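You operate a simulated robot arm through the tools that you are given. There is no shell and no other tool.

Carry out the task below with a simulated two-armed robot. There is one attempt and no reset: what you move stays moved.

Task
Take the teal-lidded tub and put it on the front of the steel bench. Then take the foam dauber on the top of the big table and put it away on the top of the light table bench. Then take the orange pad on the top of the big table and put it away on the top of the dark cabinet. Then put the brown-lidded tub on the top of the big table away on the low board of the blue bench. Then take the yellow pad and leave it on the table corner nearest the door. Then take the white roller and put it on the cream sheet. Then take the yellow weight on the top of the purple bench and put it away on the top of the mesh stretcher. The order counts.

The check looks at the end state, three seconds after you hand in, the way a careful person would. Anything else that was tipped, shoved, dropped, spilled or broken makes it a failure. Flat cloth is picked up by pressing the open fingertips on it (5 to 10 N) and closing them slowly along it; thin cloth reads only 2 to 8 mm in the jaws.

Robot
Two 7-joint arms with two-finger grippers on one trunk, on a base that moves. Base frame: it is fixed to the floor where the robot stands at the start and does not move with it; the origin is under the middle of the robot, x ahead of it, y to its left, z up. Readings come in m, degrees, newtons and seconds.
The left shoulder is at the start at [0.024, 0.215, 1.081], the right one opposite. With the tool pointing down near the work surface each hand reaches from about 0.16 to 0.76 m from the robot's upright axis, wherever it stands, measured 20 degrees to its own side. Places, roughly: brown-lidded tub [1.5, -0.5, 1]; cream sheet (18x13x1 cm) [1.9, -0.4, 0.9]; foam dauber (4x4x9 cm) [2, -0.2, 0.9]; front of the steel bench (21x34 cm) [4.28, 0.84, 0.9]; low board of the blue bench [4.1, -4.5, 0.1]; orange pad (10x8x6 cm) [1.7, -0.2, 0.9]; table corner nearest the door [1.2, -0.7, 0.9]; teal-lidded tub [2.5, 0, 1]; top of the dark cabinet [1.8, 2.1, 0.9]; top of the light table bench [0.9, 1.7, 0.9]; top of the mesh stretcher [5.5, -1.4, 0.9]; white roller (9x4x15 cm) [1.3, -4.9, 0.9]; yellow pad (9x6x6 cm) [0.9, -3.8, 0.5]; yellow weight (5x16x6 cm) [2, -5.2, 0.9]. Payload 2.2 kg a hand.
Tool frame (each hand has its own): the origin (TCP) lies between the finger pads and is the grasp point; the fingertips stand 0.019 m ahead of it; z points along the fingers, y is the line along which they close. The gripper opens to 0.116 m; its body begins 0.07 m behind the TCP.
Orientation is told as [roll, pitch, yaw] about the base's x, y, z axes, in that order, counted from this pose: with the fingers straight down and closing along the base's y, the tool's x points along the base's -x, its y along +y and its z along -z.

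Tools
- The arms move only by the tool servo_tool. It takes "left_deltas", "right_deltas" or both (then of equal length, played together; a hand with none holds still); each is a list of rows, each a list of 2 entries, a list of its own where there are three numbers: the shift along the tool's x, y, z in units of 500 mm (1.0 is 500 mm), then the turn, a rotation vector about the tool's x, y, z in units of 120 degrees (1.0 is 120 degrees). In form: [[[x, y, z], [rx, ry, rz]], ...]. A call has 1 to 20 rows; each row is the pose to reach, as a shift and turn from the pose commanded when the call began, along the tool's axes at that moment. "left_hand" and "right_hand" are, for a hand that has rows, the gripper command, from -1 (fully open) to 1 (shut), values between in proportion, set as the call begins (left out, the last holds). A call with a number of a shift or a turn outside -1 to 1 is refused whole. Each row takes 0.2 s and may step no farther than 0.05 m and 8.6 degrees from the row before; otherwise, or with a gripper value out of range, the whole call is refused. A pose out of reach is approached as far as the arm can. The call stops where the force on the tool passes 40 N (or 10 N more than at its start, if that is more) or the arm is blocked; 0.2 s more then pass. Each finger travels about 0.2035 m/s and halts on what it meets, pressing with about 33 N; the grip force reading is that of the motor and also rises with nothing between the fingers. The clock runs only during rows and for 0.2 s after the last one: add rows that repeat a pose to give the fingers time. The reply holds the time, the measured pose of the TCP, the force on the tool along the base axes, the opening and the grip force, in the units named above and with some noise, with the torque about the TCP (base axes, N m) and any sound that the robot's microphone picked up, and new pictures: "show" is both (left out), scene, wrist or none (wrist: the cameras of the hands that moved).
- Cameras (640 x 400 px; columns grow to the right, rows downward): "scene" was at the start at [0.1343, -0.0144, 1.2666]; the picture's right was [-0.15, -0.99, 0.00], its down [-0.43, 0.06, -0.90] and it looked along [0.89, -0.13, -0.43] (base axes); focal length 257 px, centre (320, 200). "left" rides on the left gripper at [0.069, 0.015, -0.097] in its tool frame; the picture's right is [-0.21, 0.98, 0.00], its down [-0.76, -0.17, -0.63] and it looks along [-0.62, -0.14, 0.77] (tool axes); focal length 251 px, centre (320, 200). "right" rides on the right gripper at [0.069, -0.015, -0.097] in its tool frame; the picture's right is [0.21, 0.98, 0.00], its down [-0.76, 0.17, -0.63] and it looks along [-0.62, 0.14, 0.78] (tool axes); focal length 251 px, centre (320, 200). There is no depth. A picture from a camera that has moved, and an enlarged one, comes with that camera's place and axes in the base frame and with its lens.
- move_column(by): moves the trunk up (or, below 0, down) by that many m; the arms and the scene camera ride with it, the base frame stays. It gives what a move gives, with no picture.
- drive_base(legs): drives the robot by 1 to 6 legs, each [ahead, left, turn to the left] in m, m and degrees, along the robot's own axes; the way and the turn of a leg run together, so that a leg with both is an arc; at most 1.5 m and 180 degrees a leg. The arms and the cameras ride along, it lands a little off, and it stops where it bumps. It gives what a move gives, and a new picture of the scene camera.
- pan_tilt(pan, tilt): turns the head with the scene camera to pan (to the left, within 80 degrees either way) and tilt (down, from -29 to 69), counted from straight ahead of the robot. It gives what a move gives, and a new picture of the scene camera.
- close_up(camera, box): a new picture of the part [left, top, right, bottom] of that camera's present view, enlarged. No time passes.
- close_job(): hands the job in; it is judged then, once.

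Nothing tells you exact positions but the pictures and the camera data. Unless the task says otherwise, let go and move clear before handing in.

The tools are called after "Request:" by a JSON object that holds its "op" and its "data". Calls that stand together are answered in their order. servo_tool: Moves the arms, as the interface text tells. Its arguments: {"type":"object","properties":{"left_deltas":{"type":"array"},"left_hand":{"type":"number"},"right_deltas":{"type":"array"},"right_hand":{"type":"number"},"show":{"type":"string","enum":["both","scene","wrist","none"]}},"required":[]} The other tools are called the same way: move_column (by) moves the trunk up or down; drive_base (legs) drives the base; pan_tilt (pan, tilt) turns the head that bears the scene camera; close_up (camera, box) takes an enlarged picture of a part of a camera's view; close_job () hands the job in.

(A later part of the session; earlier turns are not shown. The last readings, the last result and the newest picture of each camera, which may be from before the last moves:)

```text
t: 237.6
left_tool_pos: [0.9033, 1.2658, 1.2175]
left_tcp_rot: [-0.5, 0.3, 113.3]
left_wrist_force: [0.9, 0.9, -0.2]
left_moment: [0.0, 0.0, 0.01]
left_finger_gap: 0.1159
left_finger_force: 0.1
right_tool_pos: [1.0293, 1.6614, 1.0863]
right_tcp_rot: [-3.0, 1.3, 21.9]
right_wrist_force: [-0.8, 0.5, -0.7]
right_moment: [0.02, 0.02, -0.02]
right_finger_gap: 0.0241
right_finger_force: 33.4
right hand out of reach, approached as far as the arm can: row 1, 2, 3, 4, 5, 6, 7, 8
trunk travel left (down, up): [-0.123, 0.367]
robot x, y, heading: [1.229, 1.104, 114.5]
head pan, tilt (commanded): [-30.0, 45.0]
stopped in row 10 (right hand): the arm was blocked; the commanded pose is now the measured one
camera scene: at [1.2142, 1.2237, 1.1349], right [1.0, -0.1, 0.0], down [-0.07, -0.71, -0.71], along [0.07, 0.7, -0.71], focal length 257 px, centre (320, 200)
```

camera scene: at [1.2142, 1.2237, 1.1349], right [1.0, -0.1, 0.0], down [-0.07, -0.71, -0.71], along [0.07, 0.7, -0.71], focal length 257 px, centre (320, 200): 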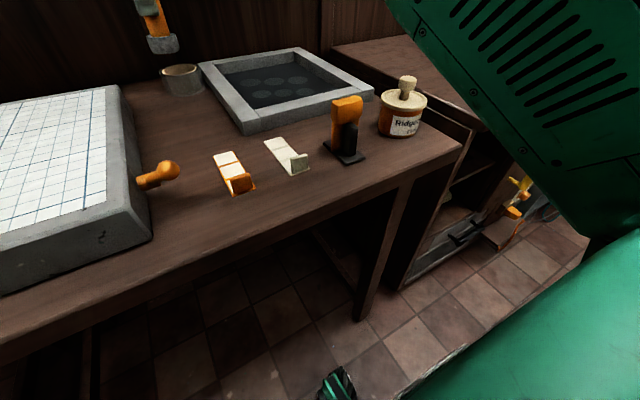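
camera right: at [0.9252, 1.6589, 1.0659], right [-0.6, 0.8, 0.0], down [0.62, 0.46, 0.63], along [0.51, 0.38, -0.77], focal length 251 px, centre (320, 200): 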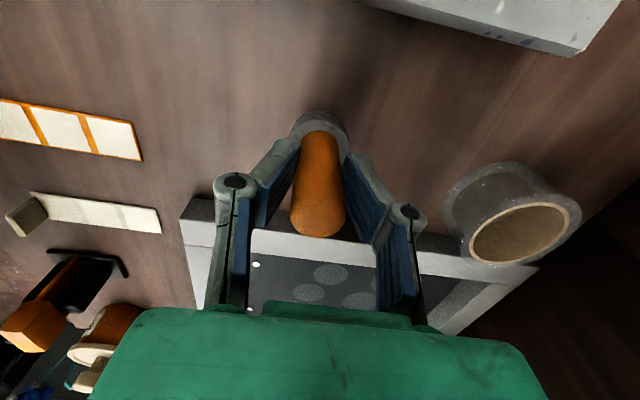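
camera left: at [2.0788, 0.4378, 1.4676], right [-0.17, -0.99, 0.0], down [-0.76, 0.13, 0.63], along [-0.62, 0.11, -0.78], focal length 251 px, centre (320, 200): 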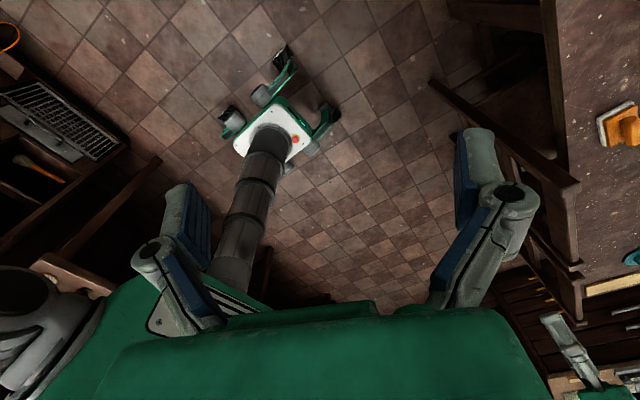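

All bench items are undisturbed and the elbow is high again. I'll turn the robot 20° left and then level and re-yaw the hand.

Request:
{"op": "drive_base", "data": {"legs": [[0, 0, 20]]}}

Request:
{"op": "servo_tool", "data": {"right_deltas": [[[0, -0.03, 0], [-0.012, -0.005, 0]], [[0, -0.06, 0], [-0.025, -0.0108, 0]], [[0, -0.08, 0], [-0.025, -0.0108, 0]]], "show": "none"}}

Request:
{"op": "servo_tool", "data": {"right_deltas": [[[0, 0, 0], [0, 0, -0.065]], [[0, 0, 0], [0, 0, -0.13]], [[0, 0, 0], [0, 0, -0.195]], [[0, 0, 0], [0, 0, -0.26]], [[0, 0, 0], [0, 0, -0.325]], [[0, 0, 0], [0, 0, -0.39]], [[0, 0, 0], [0, 0, -0.455]], [[0, 0, 0], [0, 0, -0.52]], [[0, 0, 0], [0, 0, -0.585]], [[0, 0, 0], [0, 0, -0.605]]], "show": "scene"}}

```text
t: 239.1
left_tool_pos: [0.8667, 1.1443, 1.2177]
left_tcp_rot: [-0.4, 0.2, 133.5]
left_wrist_force: [0.0, -0.3, -0.8]
left_moment: [0.01, 0.02, 0.02]
left_finger_gap: 0.1157
left_finger_force: 0.0
right_tool_pos: [0.8511, 1.5596, 1.0877]
right_tcp_rot: [-2.5, 1.5, 42.1]
right_wrist_force: [0.4, -0.3, -0.9]
right_moment: [-0.01, 0.0, 0.0]
right_finger_gap: 0.0242
right_finger_force: 33.5
trunk travel left (down, up): [-0.123, 0.367]
robot x, y, heading: [1.2212, 1.1058, 134.4]
head pan, tilt (commanded): [-30.0, 45.0]
camera scene: at [1.1745, 1.2128, 1.1349], right [0.97, 0.25, 0.0], down [0.18, -0.69, -0.71], along [-0.18, 0.68, -0.71], focal length 257 px, centre (320, 200)
```

scene: 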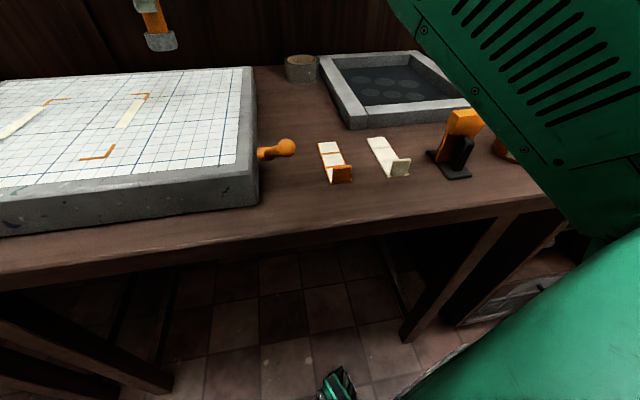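

```text
t: 239.9
left_tool_pos: [0.8671, 1.1448, 1.2178]
left_tcp_rot: [-0.6, 0.5, 133.4]
left_wrist_force: [0.6, -0.6, 0.4]
left_moment: [-0.01, 0.01, -0.01]
left_finger_gap: 0.116
left_finger_force: 0.1
right_tool_pos: [0.8874, 1.5462, 1.0958]
right_tcp_rot: [-0.1, 2.2, 40.4]
right_wrist_force: [-0.3, -0.3, 0.6]
right_moment: [-0.01, 0.01, 0.02]
right_finger_gap: 0.0241
right_finger_force: 33.4
trunk travel left (down, up): [-0.123, 0.367]
robot x, y, heading: [1.2268, 1.1043, 134.7]
head pan, tilt (commanded): [-30.0, 45.0]
```

```text
t: 242.1
left_tool_pos: [0.8691, 1.1443, 1.2183]
left_tcp_rot: [-0.4, 0.4, 133.6]
left_wrist_force: [0.0, -0.3, 0.2]
left_moment: [-0.04, 0.02, 0.01]
left_finger_gap: 0.116
left_finger_force: 0.1
right_tool_pos: [0.8803, 1.5285, 1.0938]
right_tcp_rot: [0.4, -0.5, 114.7]
right_wrist_force: [0.0, -0.3, -1.1]
right_moment: [0.02, -0.01, -0.01]
right_finger_gap: 0.0237
right_finger_force: 32.9
trunk travel left (down, up): [-0.123, 0.367]
robot x, y, heading: [1.2242, 1.1062, 134.2]
head pan, tilt (commanded): [-30.0, 45.0]
camera scene: at [1.177, 1.216, 1.1408], right [0.98, 0.21, 0.0], down [0.14, -0.64, -0.75], along [-0.16, 0.74, -0.66], focal length 257 px, centre (320, 200)
```

scene: 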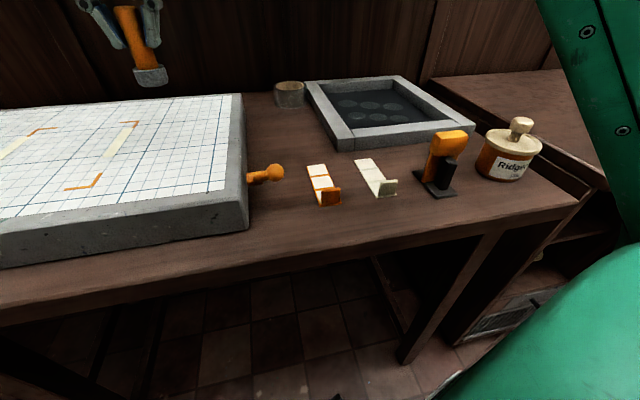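

The hand is in natural yaw now. Moving over the target patch at constant height.

Request:
{"op": "servo_tool", "data": {"right_deltas": [[[-0.027, -0.06, 0], [0.003, 0.004, 0]], [[-0.054, -0.12, 0], [0.003, 0.004, 0]], [[-0.081, -0.18, 0], [0.003, 0.004, 0]], [[-0.108, -0.24, 0], [0.003, 0.004, 0]], [[-0.136, -0.3, 0], [0.003, 0.004, 0]], [[-0.1635, -0.365, 0], [0.003, 0.004, 0]], [[-0.1635, -0.365, 0], [0.003, 0.004, 0]]], "show": "both"}}

```text
t: 243.7
left_tool_pos: [0.8709, 1.1459, 1.217]
left_tcp_rot: [-0.6, 0.6, 133.7]
left_wrist_force: [-0.6, 0.8, -0.6]
left_moment: [0.01, -0.04, -0.02]
left_finger_gap: 0.116
left_finger_force: 0.0
right_tool_pos: [1.0119, 1.679, 1.0931]
right_tcp_rot: [-0.1, 0.0, 114.6]
right_wrist_force: [-0.2, 0.7, 0.2]
right_moment: [-0.02, -0.02, -0.01]
right_finger_gap: 0.0239
right_finger_force: 32.9
trunk travel left (down, up): [-0.123, 0.367]
robot x, y, heading: [1.2257, 1.1066, 134.7]
head pan, tilt (commanded): [-30.0, 45.0]
camera scene: at [1.1756, 1.2135, 1.1348], right [0.97, 0.25, 0.0], down [0.18, -0.69, -0.71], along [-0.18, 0.68, -0.71], focal length 257 px, centre (320, 200)
camera right: at [1.0534, 1.6222, 1.1889], right [-0.8, -0.6, 0.0], down [-0.47, 0.62, 0.63], along [-0.38, 0.5, -0.77], focal length 251 px, centre (320, 200)
```

scene: 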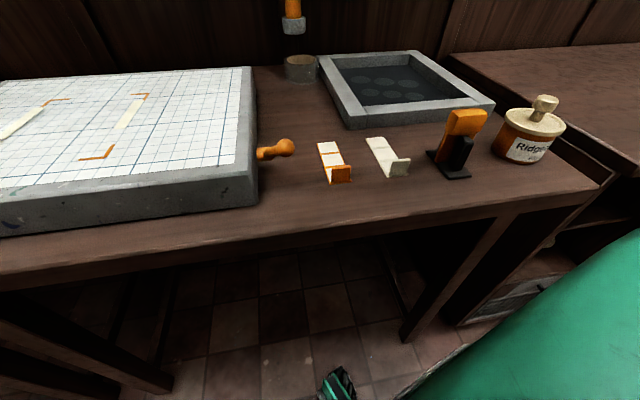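
right: 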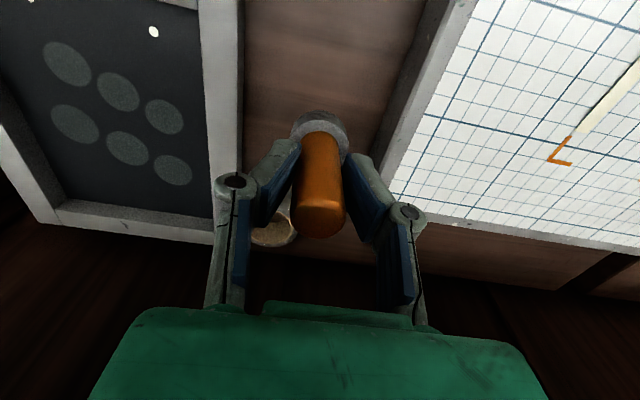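

In reach now, centered between tray and light box. Descending to just above the surface.

Request:
{"op": "servo_tool", "data": {"right_deltas": [[[0, 0, 0.05], [0, 0, 0]], [[0, 0, 0.1], [0, 0, 0]], [[0, 0, 0.15], [0, 0, 0]], [[0, 0, 0.2], [0, 0, 0]], [[0, 0, 0.25], [0, 0, 0]], [[0, 0, 0.28], [0, 0, 0]], [[0, 0, 0.28], [0, 0, 0]]], "show": "both"}}

```text
t: 245.3
left_tool_pos: [0.8686, 1.1445, 1.2175]
left_tcp_rot: [-0.5, 0.5, 133.5]
left_wrist_force: [-0.9, 0.0, -0.1]
left_moment: [-0.01, -0.01, 0.02]
left_finger_gap: 0.116
left_finger_force: 0.0
right_tool_pos: [1.0121, 1.6795, 0.9525]
right_tcp_rot: [0.0, 0.1, 114.7]
right_wrist_force: [0.3, 0.6, -0.3]
right_moment: [0.03, 0.02, -0.01]
right_finger_gap: 0.0241
right_finger_force: 33.0
trunk travel left (down, up): [-0.123, 0.367]
robot x, y, heading: [1.2253, 1.1031, 134.4]
head pan, tilt (commanded): [-30.0, 45.0]
camera scene: at [1.1752, 1.2132, 1.1349], right [0.97, 0.25, 0.0], down [0.18, -0.69, -0.71], along [-0.18, 0.68, -0.71], focal length 257 px, centre (320, 200)
camera right: at [1.0536, 1.6212, 1.0483], right [-0.8, -0.6, 0.0], down [-0.47, 0.62, 0.63], along [-0.38, 0.5, -0.77], focal length 251 px, centre (320, 200)
```

scene: 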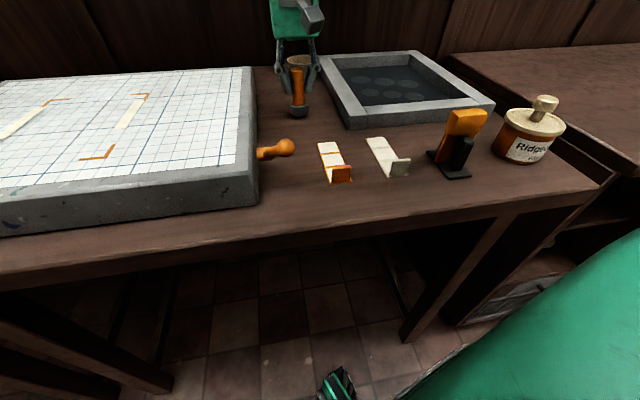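
right: 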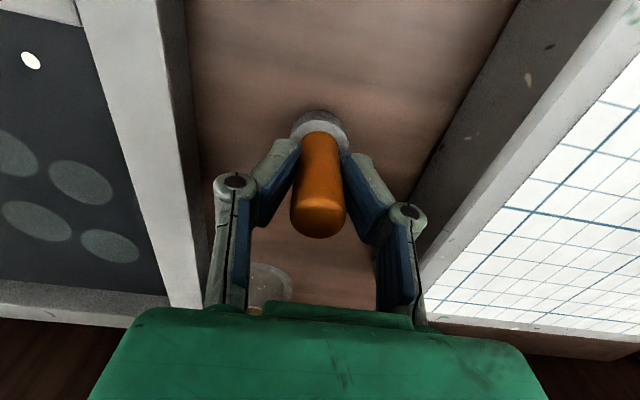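

About 1 cm above the bench. Final slow descent until it touches.

Request:
{"op": "servo_tool", "data": {"right_deltas": [[[0, 0, 0.006], [0, 0, 0]], [[0, 0, 0.012], [0, 0, 0]], [[0, 0, 0.018], [0, 0, 0]], [[0, 0, 0.024], [0, 0, 0]], [[0, 0, 0.024], [0, 0, 0]]], "show": "wrist"}}

```text
t: 246.5
left_tool_pos: [0.8697, 1.1428, 1.2188]
left_tcp_rot: [-0.5, 0.1, 133.6]
left_wrist_force: [0.5, 0.0, 0.4]
left_moment: [0.0, 0.01, 0.02]
left_finger_gap: 0.1159
left_finger_force: 0.0
right_tool_pos: [1.0115, 1.6783, 0.9431]
right_tcp_rot: [0.1, -0.4, 114.7]
right_wrist_force: [-0.6, 4.4, 28.7]
right_moment: [0.18, 0.07, 0.01]
right_finger_gap: 0.0241
right_finger_force: 32.9
trunk travel left (down, up): [-0.123, 0.367]
robot x, y, heading: [1.2264, 1.1061, 134.6]
head pan, tilt (commanded): [-30.0, 45.0]
camera right: at [1.0533, 1.6201, 1.0394], right [-0.8, -0.6, 0.0], down [-0.46, 0.61, 0.64], along [-0.39, 0.51, -0.77], focal length 251 px, centre (320, 200)
```

right: 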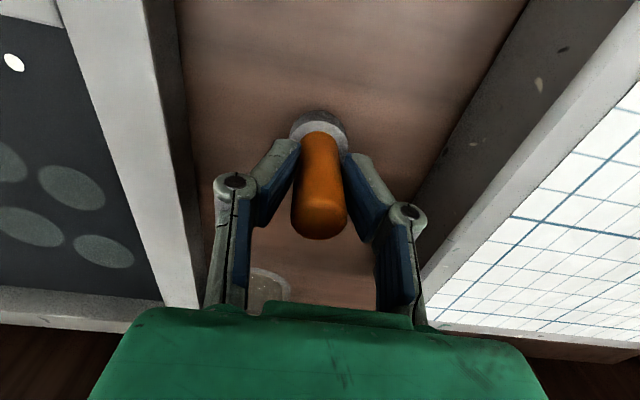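

Contact made. I'll ease up slightly, open just enough to release, and rise straight up.

Request:
{"op": "servo_tool", "data": {"right_deltas": [[[0, 0, -0.005], [0, 0, 0]], [[0, 0, -0.005], [0, 0, 0]]], "show": "none"}}

Request:
{"op": "servo_tool", "data": {"right_deltas": [[[0, 0, 0], [0, 0, 0]], [[0, 0, 0], [0, 0, 0]], [[0, 0, 0], [0, 0, 0]]], "right_hand": 0.0, "show": "wrist"}}

Request:
{"op": "servo_tool", "data": {"right_deltas": [[[0, 0, -0.04], [0, 0, 0]], [[0, 0, -0.1], [0, 0, 0]], [[0, 0, -0.17], [0, 0, 0]], [[0, 0, -0.24], [0, 0, 0]], [[0, 0, -0.3], [0, 0, 0]], [[0, 0, -0.3], [0, 0, 0]]], "show": "both"}}

```text
t: 247.1
left_tool_pos: [0.8691, 1.1443, 1.2187]
left_tcp_rot: [-0.5, 0.3, 133.4]
left_wrist_force: [0.4, 0.1, 0.4]
left_moment: [0.01, 0.04, -0.05]
left_finger_gap: 0.1158
left_finger_force: 0.1
right_tool_pos: [1.0119, 1.6773, 0.9436]
right_tcp_rot: [0.0, -0.1, 114.6]
right_wrist_force: [-3.1, 5.7, 22.4]
right_moment: [0.41, 0.22, 0.0]
right_finger_gap: 0.0242
right_finger_force: 32.8
trunk travel left (down, up): [-0.123, 0.367]
robot x, y, heading: [1.2266, 1.1035, 134.6]
head pan, tilt (commanded): [-30.0, 45.0]
```

```text
t: 247.9
left_tool_pos: [0.8681, 1.1458, 1.2175]
left_tcp_rot: [-0.5, 0.5, 133.6]
left_wrist_force: [-0.6, 0.1, 0.0]
left_moment: [-0.01, -0.02, 0.0]
left_finger_gap: 0.1162
left_finger_force: 0.0
right_tool_pos: [1.0111, 1.6776, 0.9425]
right_tcp_rot: [0.0, 0.1, 114.7]
right_wrist_force: [-0.1, 0.1, 0.2]
right_moment: [-0.01, -0.02, -0.03]
right_finger_gap: 0.0579
right_finger_force: 0.1
trunk travel left (down, up): [-0.123, 0.367]
robot x, y, heading: [1.2244, 1.106, 134.9]
head pan, tilt (commanded): [-30.0, 45.0]
camera right: at [1.053, 1.6212, 1.0384], right [-0.8, -0.6, 0.0], down [-0.47, 0.62, 0.63], along [-0.38, 0.5, -0.78], focal length 251 px, centre (320, 200)
```

right: 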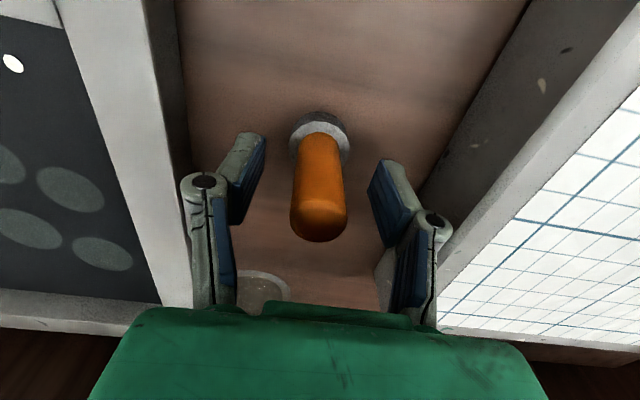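

```text
t: 249.3
left_tool_pos: [0.8678, 1.1453, 1.2178]
left_tcp_rot: [-0.5, 0.5, 133.6]
left_wrist_force: [0.7, 0.1, 0.2]
left_moment: [0.0, 0.01, 0.01]
left_finger_gap: 0.1158
left_finger_force: 0.0
right_tool_pos: [1.01, 1.6787, 1.0915]
right_tcp_rot: [0.0, 0.1, 114.6]
right_wrist_force: [1.5, -0.5, 0.9]
right_moment: [-0.01, -0.02, 0.03]
right_finger_gap: 0.058
right_finger_force: 0.1
trunk travel left (down, up): [-0.123, 0.367]
robot x, y, heading: [1.2287, 1.1028, 135.0]
head pan, tilt (commanded): [-30.0, 45.0]
camera scene: at [1.1751, 1.2132, 1.1348], right [0.97, 0.25, 0.0], down [0.18, -0.69, -0.71], along [-0.18, 0.68, -0.71], focal length 257 px, centre (320, 200)
camera right: at [1.0527, 1.6218, 1.1882], right [-0.8, -0.6, 0.0], down [-0.47, 0.62, 0.63], along [-0.38, 0.5, -0.78], focal length 251 px, centre (320, 200)
```

scene: 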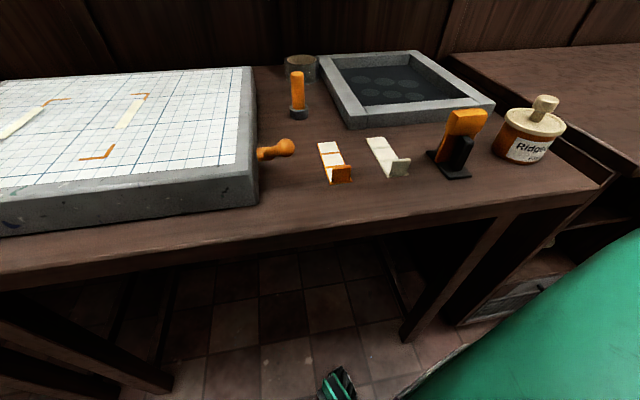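
right: 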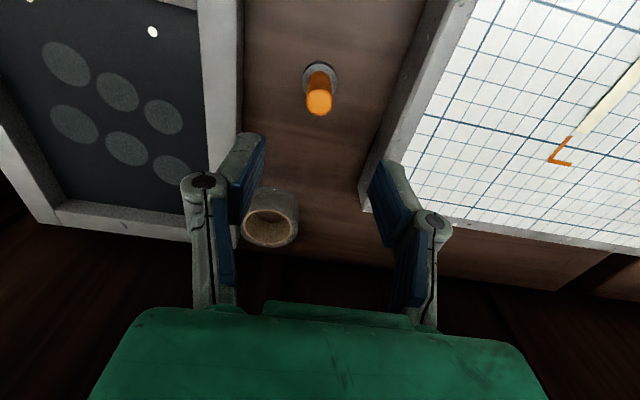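

The foam dauber stands upright on the light-table bench; step 2 is done. Now I'll back away and go to the orange pad at about [1.70, -0.26] on the big table.

Request:
{"op": "drive_base", "data": {"legs": [[-0.5, 0, 0], [0, 0, 120.2], [0.48, 0, 0], [0, 0, 59.5]]}}

Request:
{"op": "pan_tilt", "data": {"pan": -20, "tilt": 40}}

```text
t: 262.3
left_tool_pos: [1.8131, 0.2463, 1.2173]
left_tcp_rot: [-0.5, 0.5, -46.3]
left_wrist_force: [-0.5, 0.3, -0.8]
left_moment: [0.0, 0.05, -0.01]
left_finger_gap: 0.116
left_finger_force: 0.1
right_tool_pos: [1.6711, -0.2879, 1.0915]
right_tcp_rot: [-0.1, 0.0, -65.2]
right_wrist_force: [0.8, -0.5, -0.7]
right_moment: [-0.01, 0.01, 0.01]
right_finger_gap: 0.058
right_finger_force: 0.1
trunk travel left (down, up): [-0.123, 0.367]
robot x, y, heading: [1.456, 0.2864, -44.9]
head pan, tilt (commanded): [-30.0, 45.0]
camera scene: at [1.5071, 0.177, 1.1348], right [-0.97, -0.25, 0.0], down [-0.18, 0.69, -0.71], along [0.18, -0.68, -0.71], focal length 257 px, centre (320, 200)
```

scene: 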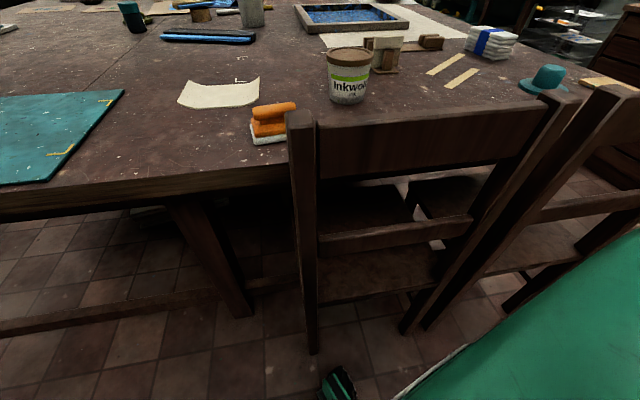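

```text
t: 263.0
left_tool_pos: [1.8125, 0.2458, 1.2177]
left_tcp_rot: [-0.5, 0.5, -46.5]
left_wrist_force: [0.7, -0.1, 0.4]
left_moment: [-0.01, -0.02, 0.01]
left_finger_gap: 0.116
left_finger_force: 0.0
right_tool_pos: [1.6699, -0.2867, 1.0934]
right_tcp_rot: [0.1, 0.0, -65.1]
right_wrist_force: [-0.1, -0.2, -0.5]
right_moment: [-0.03, 0.02, 0.01]
right_finger_gap: 0.058
right_finger_force: 0.1
trunk travel left (down, up): [-0.123, 0.367]
robot x, y, heading: [1.4542, 0.2838, -45.5]
head pan, tilt (commanded): [-20.0, 40.0]
camera scene: at [1.5223, 0.179, 1.1421], right [-0.91, -0.42, 0.0], down [-0.27, 0.59, -0.76], along [0.32, -0.7, -0.64], focal length 257 px, centre (320, 200)
```

scene: 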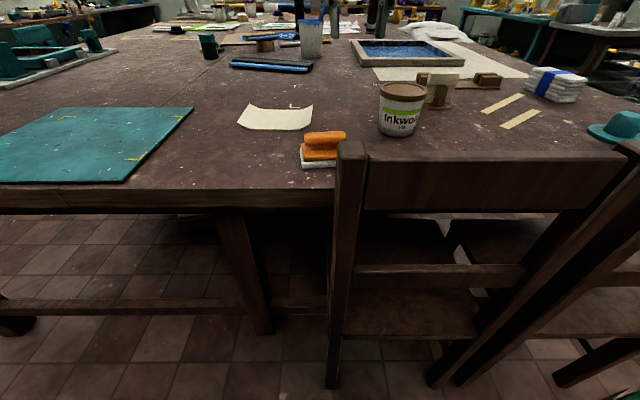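

The orange pad is near [1.705, -0.222], just beside the chair post. Let me look through the right wrist camera.

Request:
{"op": "servo_tool", "data": {"right_deltas": [[[0.06, 0.04, -0.03], [0, 0, 0]], [[0.1, 0.08, -0.06], [0, 0, 0]], [[0.1, 0.08, -0.06], [0, 0, 0]]], "right_hand": -1, "show": "wrist"}}

Request:
{"op": "close_up", "data": {"camera": "right", "box": [240, 0, 440, 125]}}

Request:
{"op": "close_up", "data": {"camera": "scene", "box": [260, 100, 420, 200]}}

```text
t: 263.8
left_tool_pos: [1.8118, 0.2471, 1.2171]
left_tcp_rot: [-0.5, 0.7, -46.3]
left_wrist_force: [-0.5, 0.5, 0.2]
left_moment: [-0.01, 0.0, -0.02]
left_finger_gap: 0.1161
left_finger_force: 0.1
right_tool_pos: [1.6843, -0.2242, 1.1212]
right_tcp_rot: [0.1, -0.1, -65.2]
right_wrist_force: [0.4, 0.8, -0.6]
right_moment: [-0.04, -0.02, 0.02]
right_finger_gap: 0.116
right_finger_force: 0.1
trunk travel left (down, up): [-0.123, 0.367]
robot x, y, heading: [1.4553, 0.2853, -45.6]
head pan, tilt (commanded): [-20.0, 40.0]
camera right: at [1.641, -0.1686, 1.2186], right [0.8, 0.6, 0.0], down [0.47, -0.62, 0.63], along [0.38, -0.5, -0.77], focal length 251 px, centre (320, 200)
```

right: 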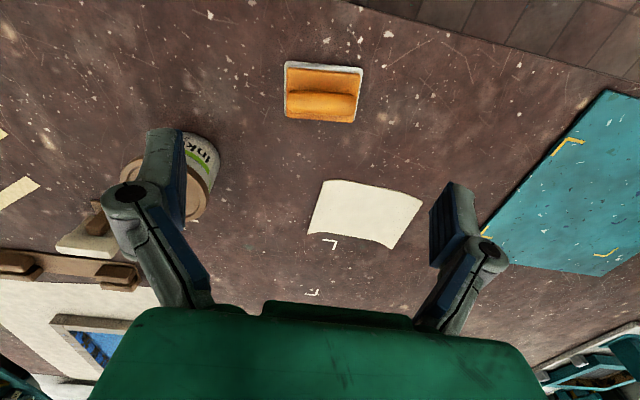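

```text
3.20 times, centred on (340, 62) of right
camera zoom: at [1.641, -0.1686, 1.2186], right [0.8, 0.6, 0.0], down [0.47, -0.62, 0.63], along [0.38, -0.5, -0.77], focal length 805 px, centre (256, 640)
```

zoom: 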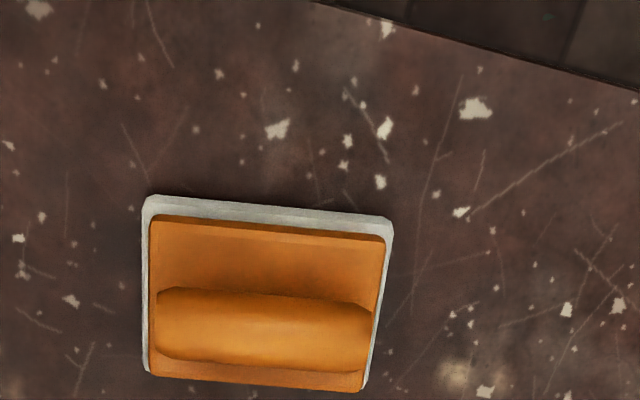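

```text
4.00 times, centred on (340, 150) of scene
camera zoom: at [1.5232, 0.1797, 1.1421], right [-0.91, -0.42, 0.0], down [-0.27, 0.58, -0.76], along [0.32, -0.7, -0.64], focal length 1029 px, centre (240, 400)
```

zoom: 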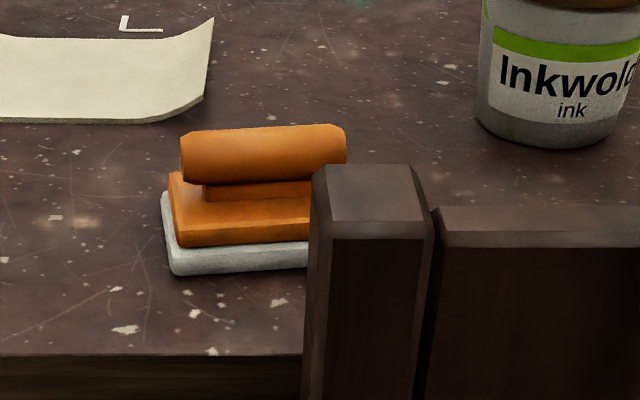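

The pad's handle bar runs at about 34° with its center near [1.703, -0.244]. I'll turn the wrist so the fingers close across the bar, with only a partial opening to stay clear of the chair post.

Request:
{"op": "servo_tool", "data": {"right_deltas": [[[-0.004, 0.001, 0], [0, 0, -0.065]], [[-0.008, 0.003, 0], [0, 0, -0.13]], [[-0.012, 0.004, 0], [0, 0, -0.195]], [[-0.016, 0.005, 0], [0, 0, -0.26]], [[-0.02, 0.007, 0], [0, 0, -0.325]], [[-0.024, 0.008, 0], [0, 0, -0.39]], [[-0.028, 0.009, 0], [0, 0, -0.455]], [[-0.032, 0.011, 0.02], [0, 0, -0.52]], [[-0.036, 0.012, 0.05], [0, 0, -0.585]], [[-0.04, 0.013, 0.08], [0, 0, -0.65]], [[-0.044, 0.015, 0.11], [0, 0, -0.715]], [[-0.048, 0.016, 0.14], [0, 0, -0.78]], [[-0.051, 0.017, 0.17], [0, 0, -0.824]], [[-0.051, 0.017, 0.17], [0, 0, -0.824]]], "right_hand": -0.03, "show": "both"}}

```text
t: 266.8
left_tool_pos: [1.8127, 0.2462, 1.2161]
left_tcp_rot: [-0.5, 0.7, -46.3]
left_wrist_force: [-0.1, -0.6, -0.5]
left_moment: [0.0, 0.02, 0.02]
left_finger_gap: 0.1162
left_finger_force: 0.0
right_tool_pos: [1.7027, -0.2448, 1.038]
right_tcp_rot: [-0.1, 0.0, 33.9]
right_wrist_force: [0.4, 0.7, 0.3]
right_moment: [-0.02, -0.02, 0.0]
right_finger_gap: 0.0599
right_finger_force: 0.1
trunk travel left (down, up): [-0.123, 0.367]
robot x, y, heading: [1.4536, 0.2852, -45.4]
head pan, tilt (commanded): [-20.0, 40.0]
camera scene: at [1.5223, 0.1788, 1.1421], right [-0.91, -0.42, 0.0], down [-0.27, 0.59, -0.76], along [0.32, -0.7, -0.64], focal length 257 px, centre (320, 200)
camera right: at [1.6533, -0.2961, 1.1339], right [-0.72, 0.69, 0.0], down [0.54, 0.56, 0.63], along [0.44, 0.46, -0.77], focal length 251 px, centre (320, 200)
```

scene: 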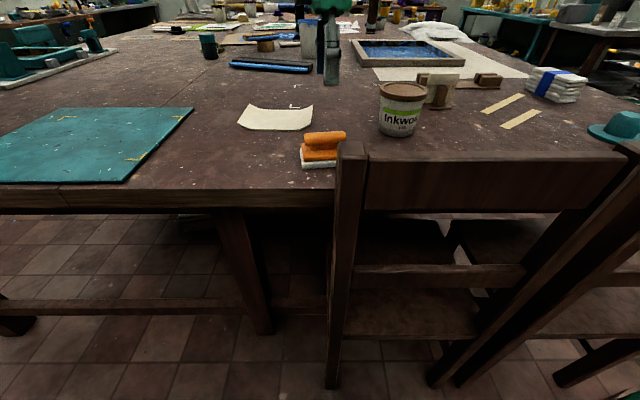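
right: 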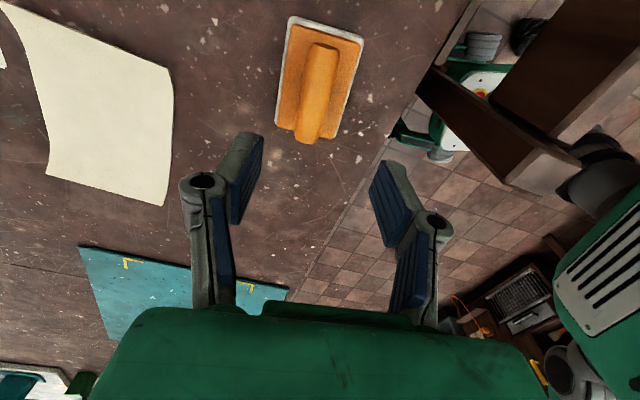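

The bar is nearly centered between the fingers. Adjusting 3 mm and descending to grip it.

Request:
{"op": "servo_tool", "data": {"right_deltas": [[[0.004, -0.007, 0.04], [0, 0, -0.006]], [[0.004, -0.007, 0.09], [0, 0, -0.006]], [[0.004, -0.007, 0.14], [0, 0, -0.006]], [[0.004, -0.007, 0.18], [0, 0, -0.006]], [[0.004, -0.007, 0.21], [0, 0, -0.006]], [[0.004, -0.007, 0.23], [0, 0, -0.006]], [[0.004, -0.007, 0.23], [0, 0, -0.006]]], "show": "both"}}

```text
t: 268.4
left_tool_pos: [1.813, 0.2482, 1.2174]
left_tcp_rot: [-0.5, 0.7, -46.4]
left_wrist_force: [0.2, -0.6, 0.0]
left_moment: [0.02, 0.01, -0.04]
left_finger_gap: 0.1161
left_finger_force: 0.0
right_tool_pos: [1.7028, -0.2484, 0.9228]
right_tcp_rot: [-0.2, 0.0, 34.3]
right_wrist_force: [0.3, 0.2, 0.0]
right_moment: [-0.01, -0.02, 0.02]
right_finger_gap: 0.0593
right_finger_force: 0.0
trunk travel left (down, up): [-0.123, 0.367]
robot x, y, heading: [1.4563, 0.2885, -45.2]
head pan, tilt (commanded): [-20.0, 40.0]
camera scene: at [1.5224, 0.1787, 1.1421], right [-0.91, -0.42, 0.0], down [-0.27, 0.59, -0.76], along [0.32, -0.69, -0.64], focal length 257 px, centre (320, 200)
camera right: at [1.6542, -0.3012, 1.0194], right [-0.73, 0.68, 0.0], down [0.53, 0.57, 0.63], along [0.43, 0.46, -0.77], focal length 251 px, centre (320, 200)
```

scene: 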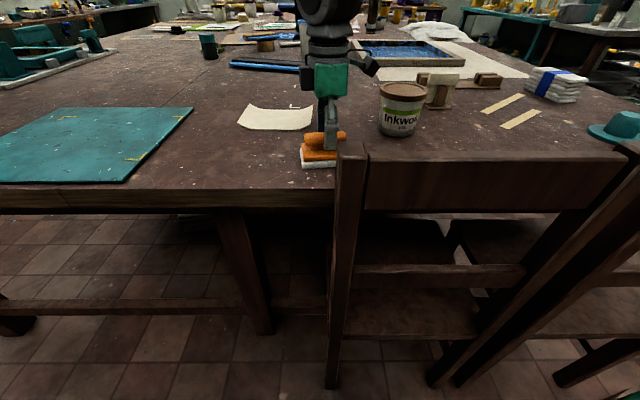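
right: 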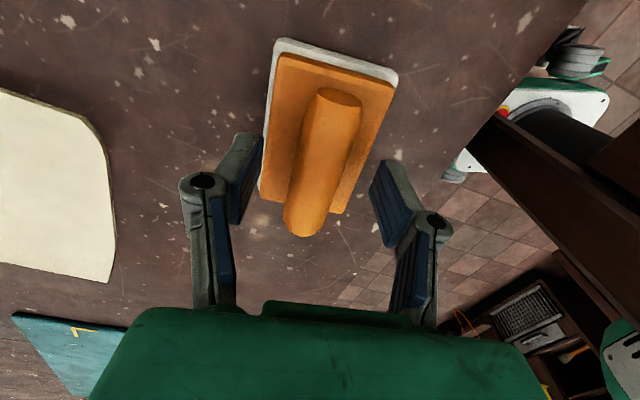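

Well aligned. Lowering a few millimetres and closing on the bar.

Request:
{"op": "servo_tool", "data": {"right_deltas": [[[0, 0, 0.008], [0, 0, 0]], [[0, 0, 0.008], [0, 0, 0]]], "show": "none"}}

Request:
{"op": "servo_tool", "data": {"right_deltas": [[[0, 0, 0], [0, 0, 0]], [[0, 0, 0], [0, 0, 0]], [[0, 0, 0], [0, 0, 0]], [[0, 0, 0], [0, 0, 0]]], "right_hand": 1, "show": "none"}}

Request:
{"op": "servo_tool", "data": {"right_deltas": [[[0, 0, -0.02], [0, 0, 0]], [[0, 0, -0.05], [0, 0, 0]], [[0, 0, -0.1], [0, 0, 0]], [[0, 0, -0.17], [0, 0, 0]], [[0, 0, -0.24], [0, 0, 0]], [[0, 0, -0.31], [0, 0, 0]], [[0, 0, -0.34], [0, 0, 0]], [[0, 0, -0.34], [0, 0, 0]]], "show": "both"}}

```text
t: 269.0
left_tool_pos: [1.8125, 0.2468, 1.2179]
left_tcp_rot: [-0.5, 0.7, -46.3]
left_wrist_force: [-0.2, 0.9, -0.1]
left_moment: [0.03, -0.01, 0.0]
left_finger_gap: 0.1159
left_finger_force: 0.1
right_tool_pos: [1.7033, -0.2481, 0.9188]
right_tcp_rot: [-0.1, 0.0, 34.4]
right_wrist_force: [-0.2, -0.4, 0.5]
right_moment: [0.01, 0.01, 0.02]
right_finger_gap: 0.0598
right_finger_force: 0.0
trunk travel left (down, up): [-0.123, 0.367]
robot x, y, heading: [1.4634, 0.2848, -45.5]
head pan, tilt (commanded): [-20.0, 40.0]
```

```text
t: 270.0
left_tool_pos: [1.8117, 0.2473, 1.2172]
left_tcp_rot: [-0.5, 0.7, -46.4]
left_wrist_force: [0.1, -0.5, -0.9]
left_moment: [0.0, -0.01, -0.01]
left_finger_gap: 0.1161
left_finger_force: 0.0
right_tool_pos: [1.7031, -0.2477, 0.9188]
right_tcp_rot: [-0.1, 0.0, 34.4]
right_wrist_force: [0.3, 0.6, 0.0]
right_moment: [-0.03, -0.05, 0.05]
right_finger_gap: 0.0263
right_finger_force: 32.9
trunk travel left (down, up): [-0.123, 0.367]
robot x, y, heading: [1.4577, 0.2851, -45.4]
head pan, tilt (commanded): [-20.0, 40.0]
```

```text
t: 271.8
left_tool_pos: [1.8131, 0.2466, 1.2174]
left_tcp_rot: [-0.4, 0.8, -46.5]
left_wrist_force: [0.6, -0.1, -0.1]
left_moment: [0.0, 0.0, 0.02]
left_finger_gap: 0.1162
left_finger_force: 0.1
right_tool_pos: [1.704, -0.2482, 1.089]
right_tcp_rot: [-0.1, -0.1, 34.3]
right_wrist_force: [0.2, -0.3, -0.8]
right_moment: [-0.05, 0.01, 0.01]
right_finger_gap: 0.0261
right_finger_force: 32.8
trunk travel left (down, up): [-0.123, 0.367]
robot x, y, heading: [1.4548, 0.2871, -45.5]
head pan, tilt (commanded): [-20.0, 40.0]
camera scene: at [1.5224, 0.1788, 1.1421], right [-0.91, -0.42, 0.0], down [-0.27, 0.59, -0.76], along [0.32, -0.69, -0.64], focal length 257 px, centre (320, 200)
camera right: at [1.6545, -0.3015, 1.1858], right [-0.73, 0.68, 0.0], down [0.53, 0.57, 0.63], along [0.43, 0.46, -0.77], focal length 251 px, centre (320, 200)
```

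scene: 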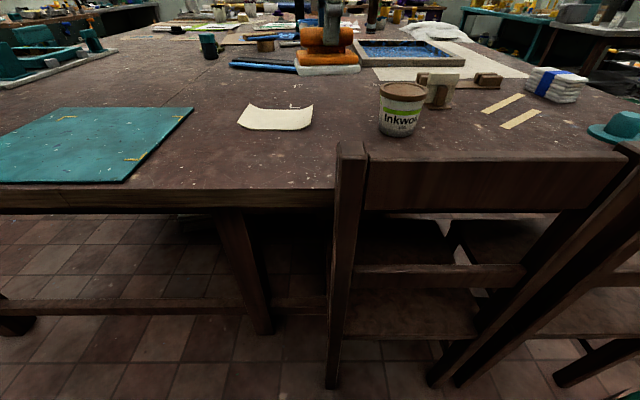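
right: 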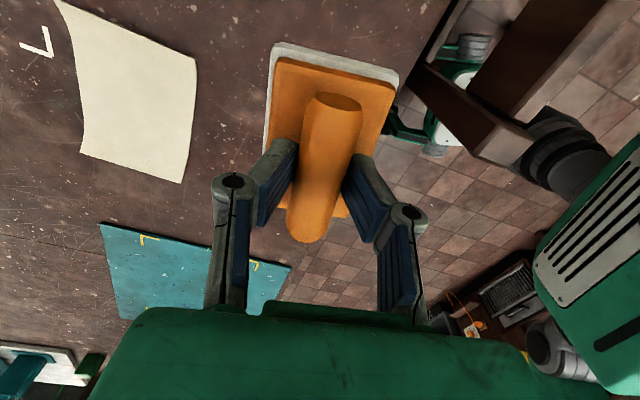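

The orange pad is held. I'll back off and drive round to face the dark cabinet.

Request:
{"op": "drive_base", "data": {"legs": [[-0.4, 0, 0], [0, 0, 88], [0.95, 0, 0], [0, 0, 72]]}}

Request:
{"op": "pan_tilt", "data": {"pan": 0, "tilt": 35}}

```text
t: 285.7
left_tool_pos: [1.5583, 1.3739, 1.2177]
left_tcp_rot: [-0.5, 0.7, 113.1]
left_wrist_force: [-0.4, -0.2, 0.0]
left_moment: [0.02, 0.01, 0.02]
left_finger_gap: 0.1162
left_finger_force: 0.0
right_tool_pos: [1.8336, 1.7985, 1.0893]
right_tcp_rot: [-0.1, 0.0, -166.2]
right_wrist_force: [-0.8, -1.1, -0.8]
right_moment: [0.01, 0.0, 0.0]
right_finger_gap: 0.0263
right_finger_force: 33.2
trunk travel left (down, up): [-0.123, 0.367]
robot x, y, heading: [1.8794, 1.2121, 114.1]
head pan, tilt (commanded): [-20.0, 40.0]
camera scene: at [1.854, 1.3344, 1.1421], right [1.0, 0.07, 0.0], down [0.05, -0.64, -0.76], along [-0.05, 0.76, -0.64], focal length 257 px, centre (320, 200)
```

scene: 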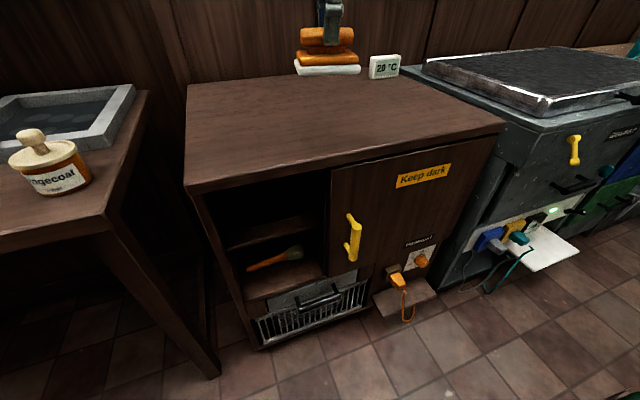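

```text
t: 286.6
left_tool_pos: [1.5576, 1.3713, 1.2159]
left_tcp_rot: [-0.4, 0.8, 113.1]
left_wrist_force: [0.7, -0.8, -0.4]
left_moment: [0.01, 0.01, 0.0]
left_finger_gap: 0.1161
left_finger_force: 0.0
right_tool_pos: [1.8336, 1.7971, 1.0909]
right_tcp_rot: [-0.2, -0.2, -166.1]
right_wrist_force: [-0.2, 1.1, -1.0]
right_moment: [0.01, -0.05, 0.0]
right_finger_gap: 0.0261
right_finger_force: 33.1
trunk travel left (down, up): [-0.123, 0.367]
robot x, y, heading: [1.875, 1.21, 114.0]
head pan, tilt (commanded): [0.0, 35.0]
camera scene: at [1.824, 1.33, 1.1496], right [0.91, 0.41, 0.0], down [0.24, -0.53, -0.82], along [-0.33, 0.75, -0.58], focal length 257 px, centre (320, 200)
```

scene: 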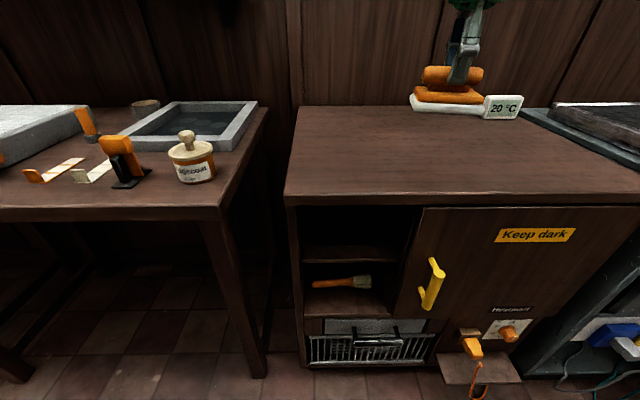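

The cabinet top is clear apart from a thermometer at the back right. I'll move 12 cm closer so the pad is well over the top, then lower it.

Request:
{"op": "drive_base", "data": {"legs": [[0.12, 0, 0]]}}

Request:
{"op": "servo_tool", "data": {"right_deltas": [[[0, 0, 0.04], [0, 0, 0]], [[0, 0, 0.09], [0, 0, 0]], [[0, 0, 0.14], [0, 0, 0]], [[0, 0, 0.19], [0, 0, 0]], [[0, 0, 0.22], [0, 0, 0]], [[0, 0, 0.22], [0, 0, 0]]], "show": "both"}}

```text
t: 287.8
left_tool_pos: [1.508, 1.4816, 1.2162]
left_tcp_rot: [-0.5, 0.8, 113.1]
left_wrist_force: [-0.5, -0.7, -0.6]
left_moment: [-0.03, 0.01, 0.01]
left_finger_gap: 0.1161
left_finger_force: 0.0
right_tool_pos: [1.7845, 1.9081, 1.0902]
right_tcp_rot: [-0.2, -0.1, -166.1]
right_wrist_force: [0.5, 0.1, -1.8]
right_moment: [-0.04, 0.01, 0.02]
right_finger_gap: 0.0263
right_finger_force: 33.5
trunk travel left (down, up): [-0.123, 0.367]
robot x, y, heading: [1.832, 1.3247, 113.8]
head pan, tilt (commanded): [0.0, 35.0]
camera scene: at [1.7743, 1.4403, 1.1495], right [0.91, 0.41, 0.0], down [0.24, -0.53, -0.82], along [-0.33, 0.75, -0.58], focal length 257 px, centre (320, 200)
```

scene: 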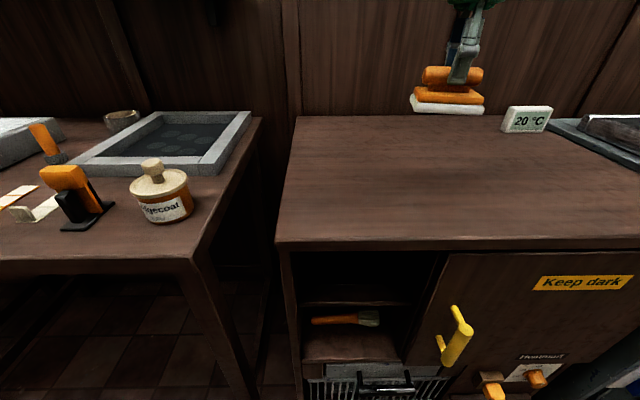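

```text
t: 289.2
left_tool_pos: [1.5086, 1.4826, 1.215]
left_tcp_rot: [-0.5, 1.0, 113.1]
left_wrist_force: [1.2, 0.5, -0.5]
left_moment: [0.03, -0.02, 0.03]
left_finger_gap: 0.1162
left_finger_force: 0.2
right_tool_pos: [1.786, 1.906, 0.9811]
right_tcp_rot: [-0.3, -0.1, -166.1]
right_wrist_force: [-0.4, -0.2, -0.3]
right_moment: [-0.02, 0.01, 0.04]
right_finger_gap: 0.0261
right_finger_force: 32.9
trunk travel left (down, up): [-0.123, 0.367]
robot x, y, heading: [1.8246, 1.321, 113.9]
head pan, tilt (commanded): [0.0, 35.0]
camera scene: at [1.7745, 1.4399, 1.1496], right [0.91, 0.41, 0.0], down [0.24, -0.53, -0.82], along [-0.33, 0.75, -0.58], focal length 257 px, centre (320, 200)
camera right: at [1.8478, 1.936, 1.0777], right [0.44, -0.9, -0.01], down [-0.69, -0.35, 0.63], along [-0.57, -0.28, -0.77], focal length 251 px, centre (320, 200)
```

scene: 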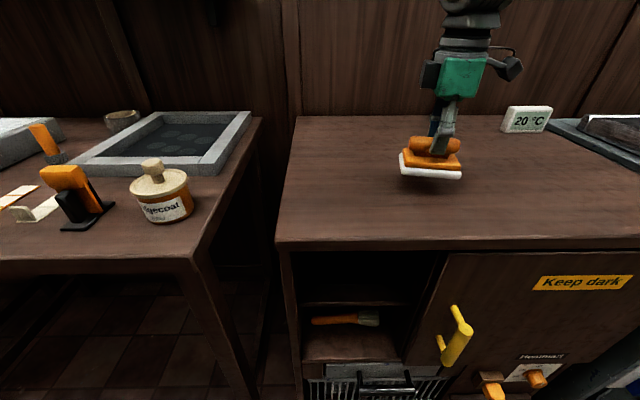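
right: 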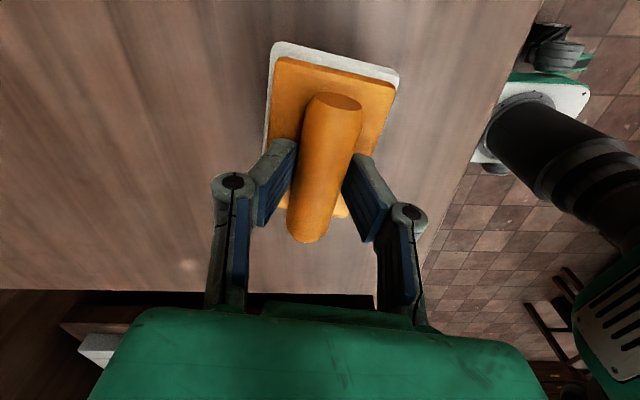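

Still a few centimetres above. Lowering in small steps until contact.

Request:
{"op": "servo_tool", "data": {"right_deltas": [[[0, 0, 0.012], [0, 0, 0]], [[0, 0, 0.024], [0, 0, 0]], [[0, 0, 0.036], [0, 0, 0]], [[0, 0, 0.042], [0, 0, 0]], [[0, 0, 0.042], [0, 0, 0]]], "show": "none"}}

Request:
{"op": "servo_tool", "data": {"right_deltas": [[[0, 0, 0.006], [0, 0, 0]], [[0, 0, 0.012], [0, 0, 0]], [[0, 0, 0.018], [0, 0, 0]], [[0, 0, 0.018], [0, 0, 0]]], "show": "none"}}

```text
t: 290.4
left_tool_pos: [1.5097, 1.4799, 1.2166]
left_tcp_rot: [-0.5, 1.0, 113.1]
left_wrist_force: [-0.3, -0.4, 0.0]
left_moment: [0.02, -0.01, 0.03]
left_finger_gap: 0.116
left_finger_force: 0.1
right_tool_pos: [1.7854, 1.9061, 0.9614]
right_tcp_rot: [-0.3, -0.1, -166.2]
right_wrist_force: [-0.4, -0.1, -1.3]
right_moment: [0.0, 0.02, 0.0]
right_finger_gap: 0.0263
right_finger_force: 33.4
trunk travel left (down, up): [-0.123, 0.367]
robot x, y, heading: [1.8269, 1.3195, 114.3]
head pan, tilt (commanded): [0.0, 35.0]
```

```text
t: 291.4
left_tool_pos: [1.5099, 1.4798, 1.2145]
left_tcp_rot: [-0.5, 1.0, 113.0]
left_wrist_force: [0.6, 0.0, -0.4]
left_moment: [-0.01, 0.0, -0.01]
left_finger_gap: 0.1158
left_finger_force: 0.0
right_tool_pos: [1.7842, 1.9059, 0.9511]
right_tcp_rot: [-0.3, -0.1, -166.1]
right_wrist_force: [0.3, -0.3, -0.1]
right_moment: [0.0, -0.05, 0.02]
right_finger_gap: 0.0262
right_finger_force: 33.3
trunk travel left (down, up): [-0.123, 0.367]
robot x, y, heading: [1.8282, 1.3237, 114.5]
head pan, tilt (commanded): [0.0, 35.0]
```

Request:
{"op": "servo_tool", "data": {"right_deltas": [[[0, 0, 0.006], [0, 0, 0]], [[0, 0, 0.012], [0, 0, 0]], [[0, 0, 0.018], [0, 0, 0]], [[0, 0, 0.018], [0, 0, 0]]], "show": "scene"}}

```text
t: 292.4
left_tool_pos: [1.5093, 1.481, 1.2158]
left_tcp_rot: [-0.5, 1.0, 113.1]
left_wrist_force: [-0.5, 0.3, 0.1]
left_moment: [0.02, -0.02, 0.0]
left_finger_gap: 0.116
left_finger_force: 0.0
right_tool_pos: [1.7853, 1.9063, 0.9431]
right_tcp_rot: [-0.2, -0.1, -166.1]
right_wrist_force: [-0.8, 0.0, -0.2]
right_moment: [0.02, -0.03, 0.01]
right_finger_gap: 0.0265
right_finger_force: 32.3
trunk travel left (down, up): [-0.123, 0.367]
robot x, y, heading: [1.8295, 1.3188, 114.1]
head pan, tilt (commanded): [0.0, 35.0]
camera scene: at [1.7745, 1.4399, 1.1496], right [0.91, 0.41, 0.0], down [0.24, -0.53, -0.82], along [-0.33, 0.75, -0.58], focal length 257 px, centre (320, 200)
```

scene: 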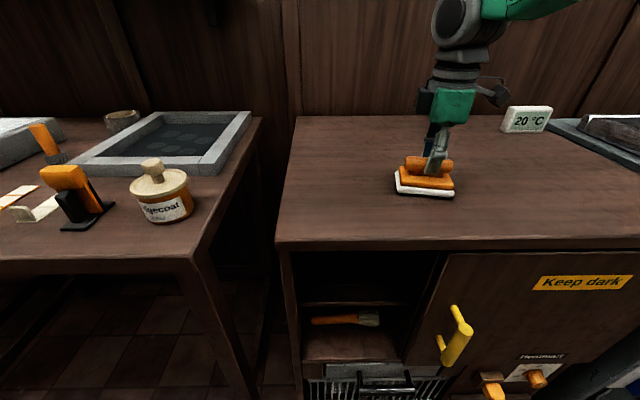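

Very close to the surface but no contact yet. Continuing in 3 mm steps.

Request:
{"op": "servo_tool", "data": {"right_deltas": [[[0, 0, 0.006], [0, 0, 0]], [[0, 0, 0.012], [0, 0, 0]], [[0, 0, 0.012], [0, 0, 0]]], "show": "none"}}

Request:
{"op": "servo_tool", "data": {"right_deltas": [[[0, 0, 0.006], [0, 0, 0]], [[0, 0, 0.012], [0, 0, 0]], [[0, 0, 0.012], [0, 0, 0]]], "show": "none"}}

```text
t: 293.2
left_tool_pos: [1.5111, 1.4794, 1.2156]
left_tcp_rot: [-0.4, 1.0, 113.2]
left_wrist_force: [0.3, 0.2, 0.5]
left_moment: [0.01, 0.0, 0.03]
left_finger_gap: 0.1159
left_finger_force: 0.0
right_tool_pos: [1.7846, 1.9064, 0.9372]
right_tcp_rot: [-0.5, -0.2, -166.1]
right_wrist_force: [-0.5, 3.8, 17.7]
right_moment: [0.18, -0.48, 0.03]
right_finger_gap: 0.0262
right_finger_force: 32.9
trunk travel left (down, up): [-0.123, 0.367]
robot x, y, heading: [1.8306, 1.3212, 114.4]
head pan, tilt (commanded): [0.0, 35.0]
```

```text
t: 294.0
left_tool_pos: [1.5101, 1.4778, 1.2169]
left_tcp_rot: [-0.5, 0.7, 113.2]
left_wrist_force: [-0.8, -0.9, 0.6]
left_moment: [0.0, -0.03, 0.04]
left_finger_gap: 0.1162
left_finger_force: 0.1
right_tool_pos: [1.7842, 1.9045, 0.9323]
right_tcp_rot: [-0.5, -0.1, -166.1]
right_wrist_force: [-1.4, 5.2, 28.1]
right_moment: [0.05, 0.15, -0.05]
right_finger_gap: 0.0262
right_finger_force: 32.7
trunk travel left (down, up): [-0.123, 0.367]
robot x, y, heading: [1.8326, 1.3236, 114.3]
head pan, tilt (commanded): [0.0, 35.0]
```

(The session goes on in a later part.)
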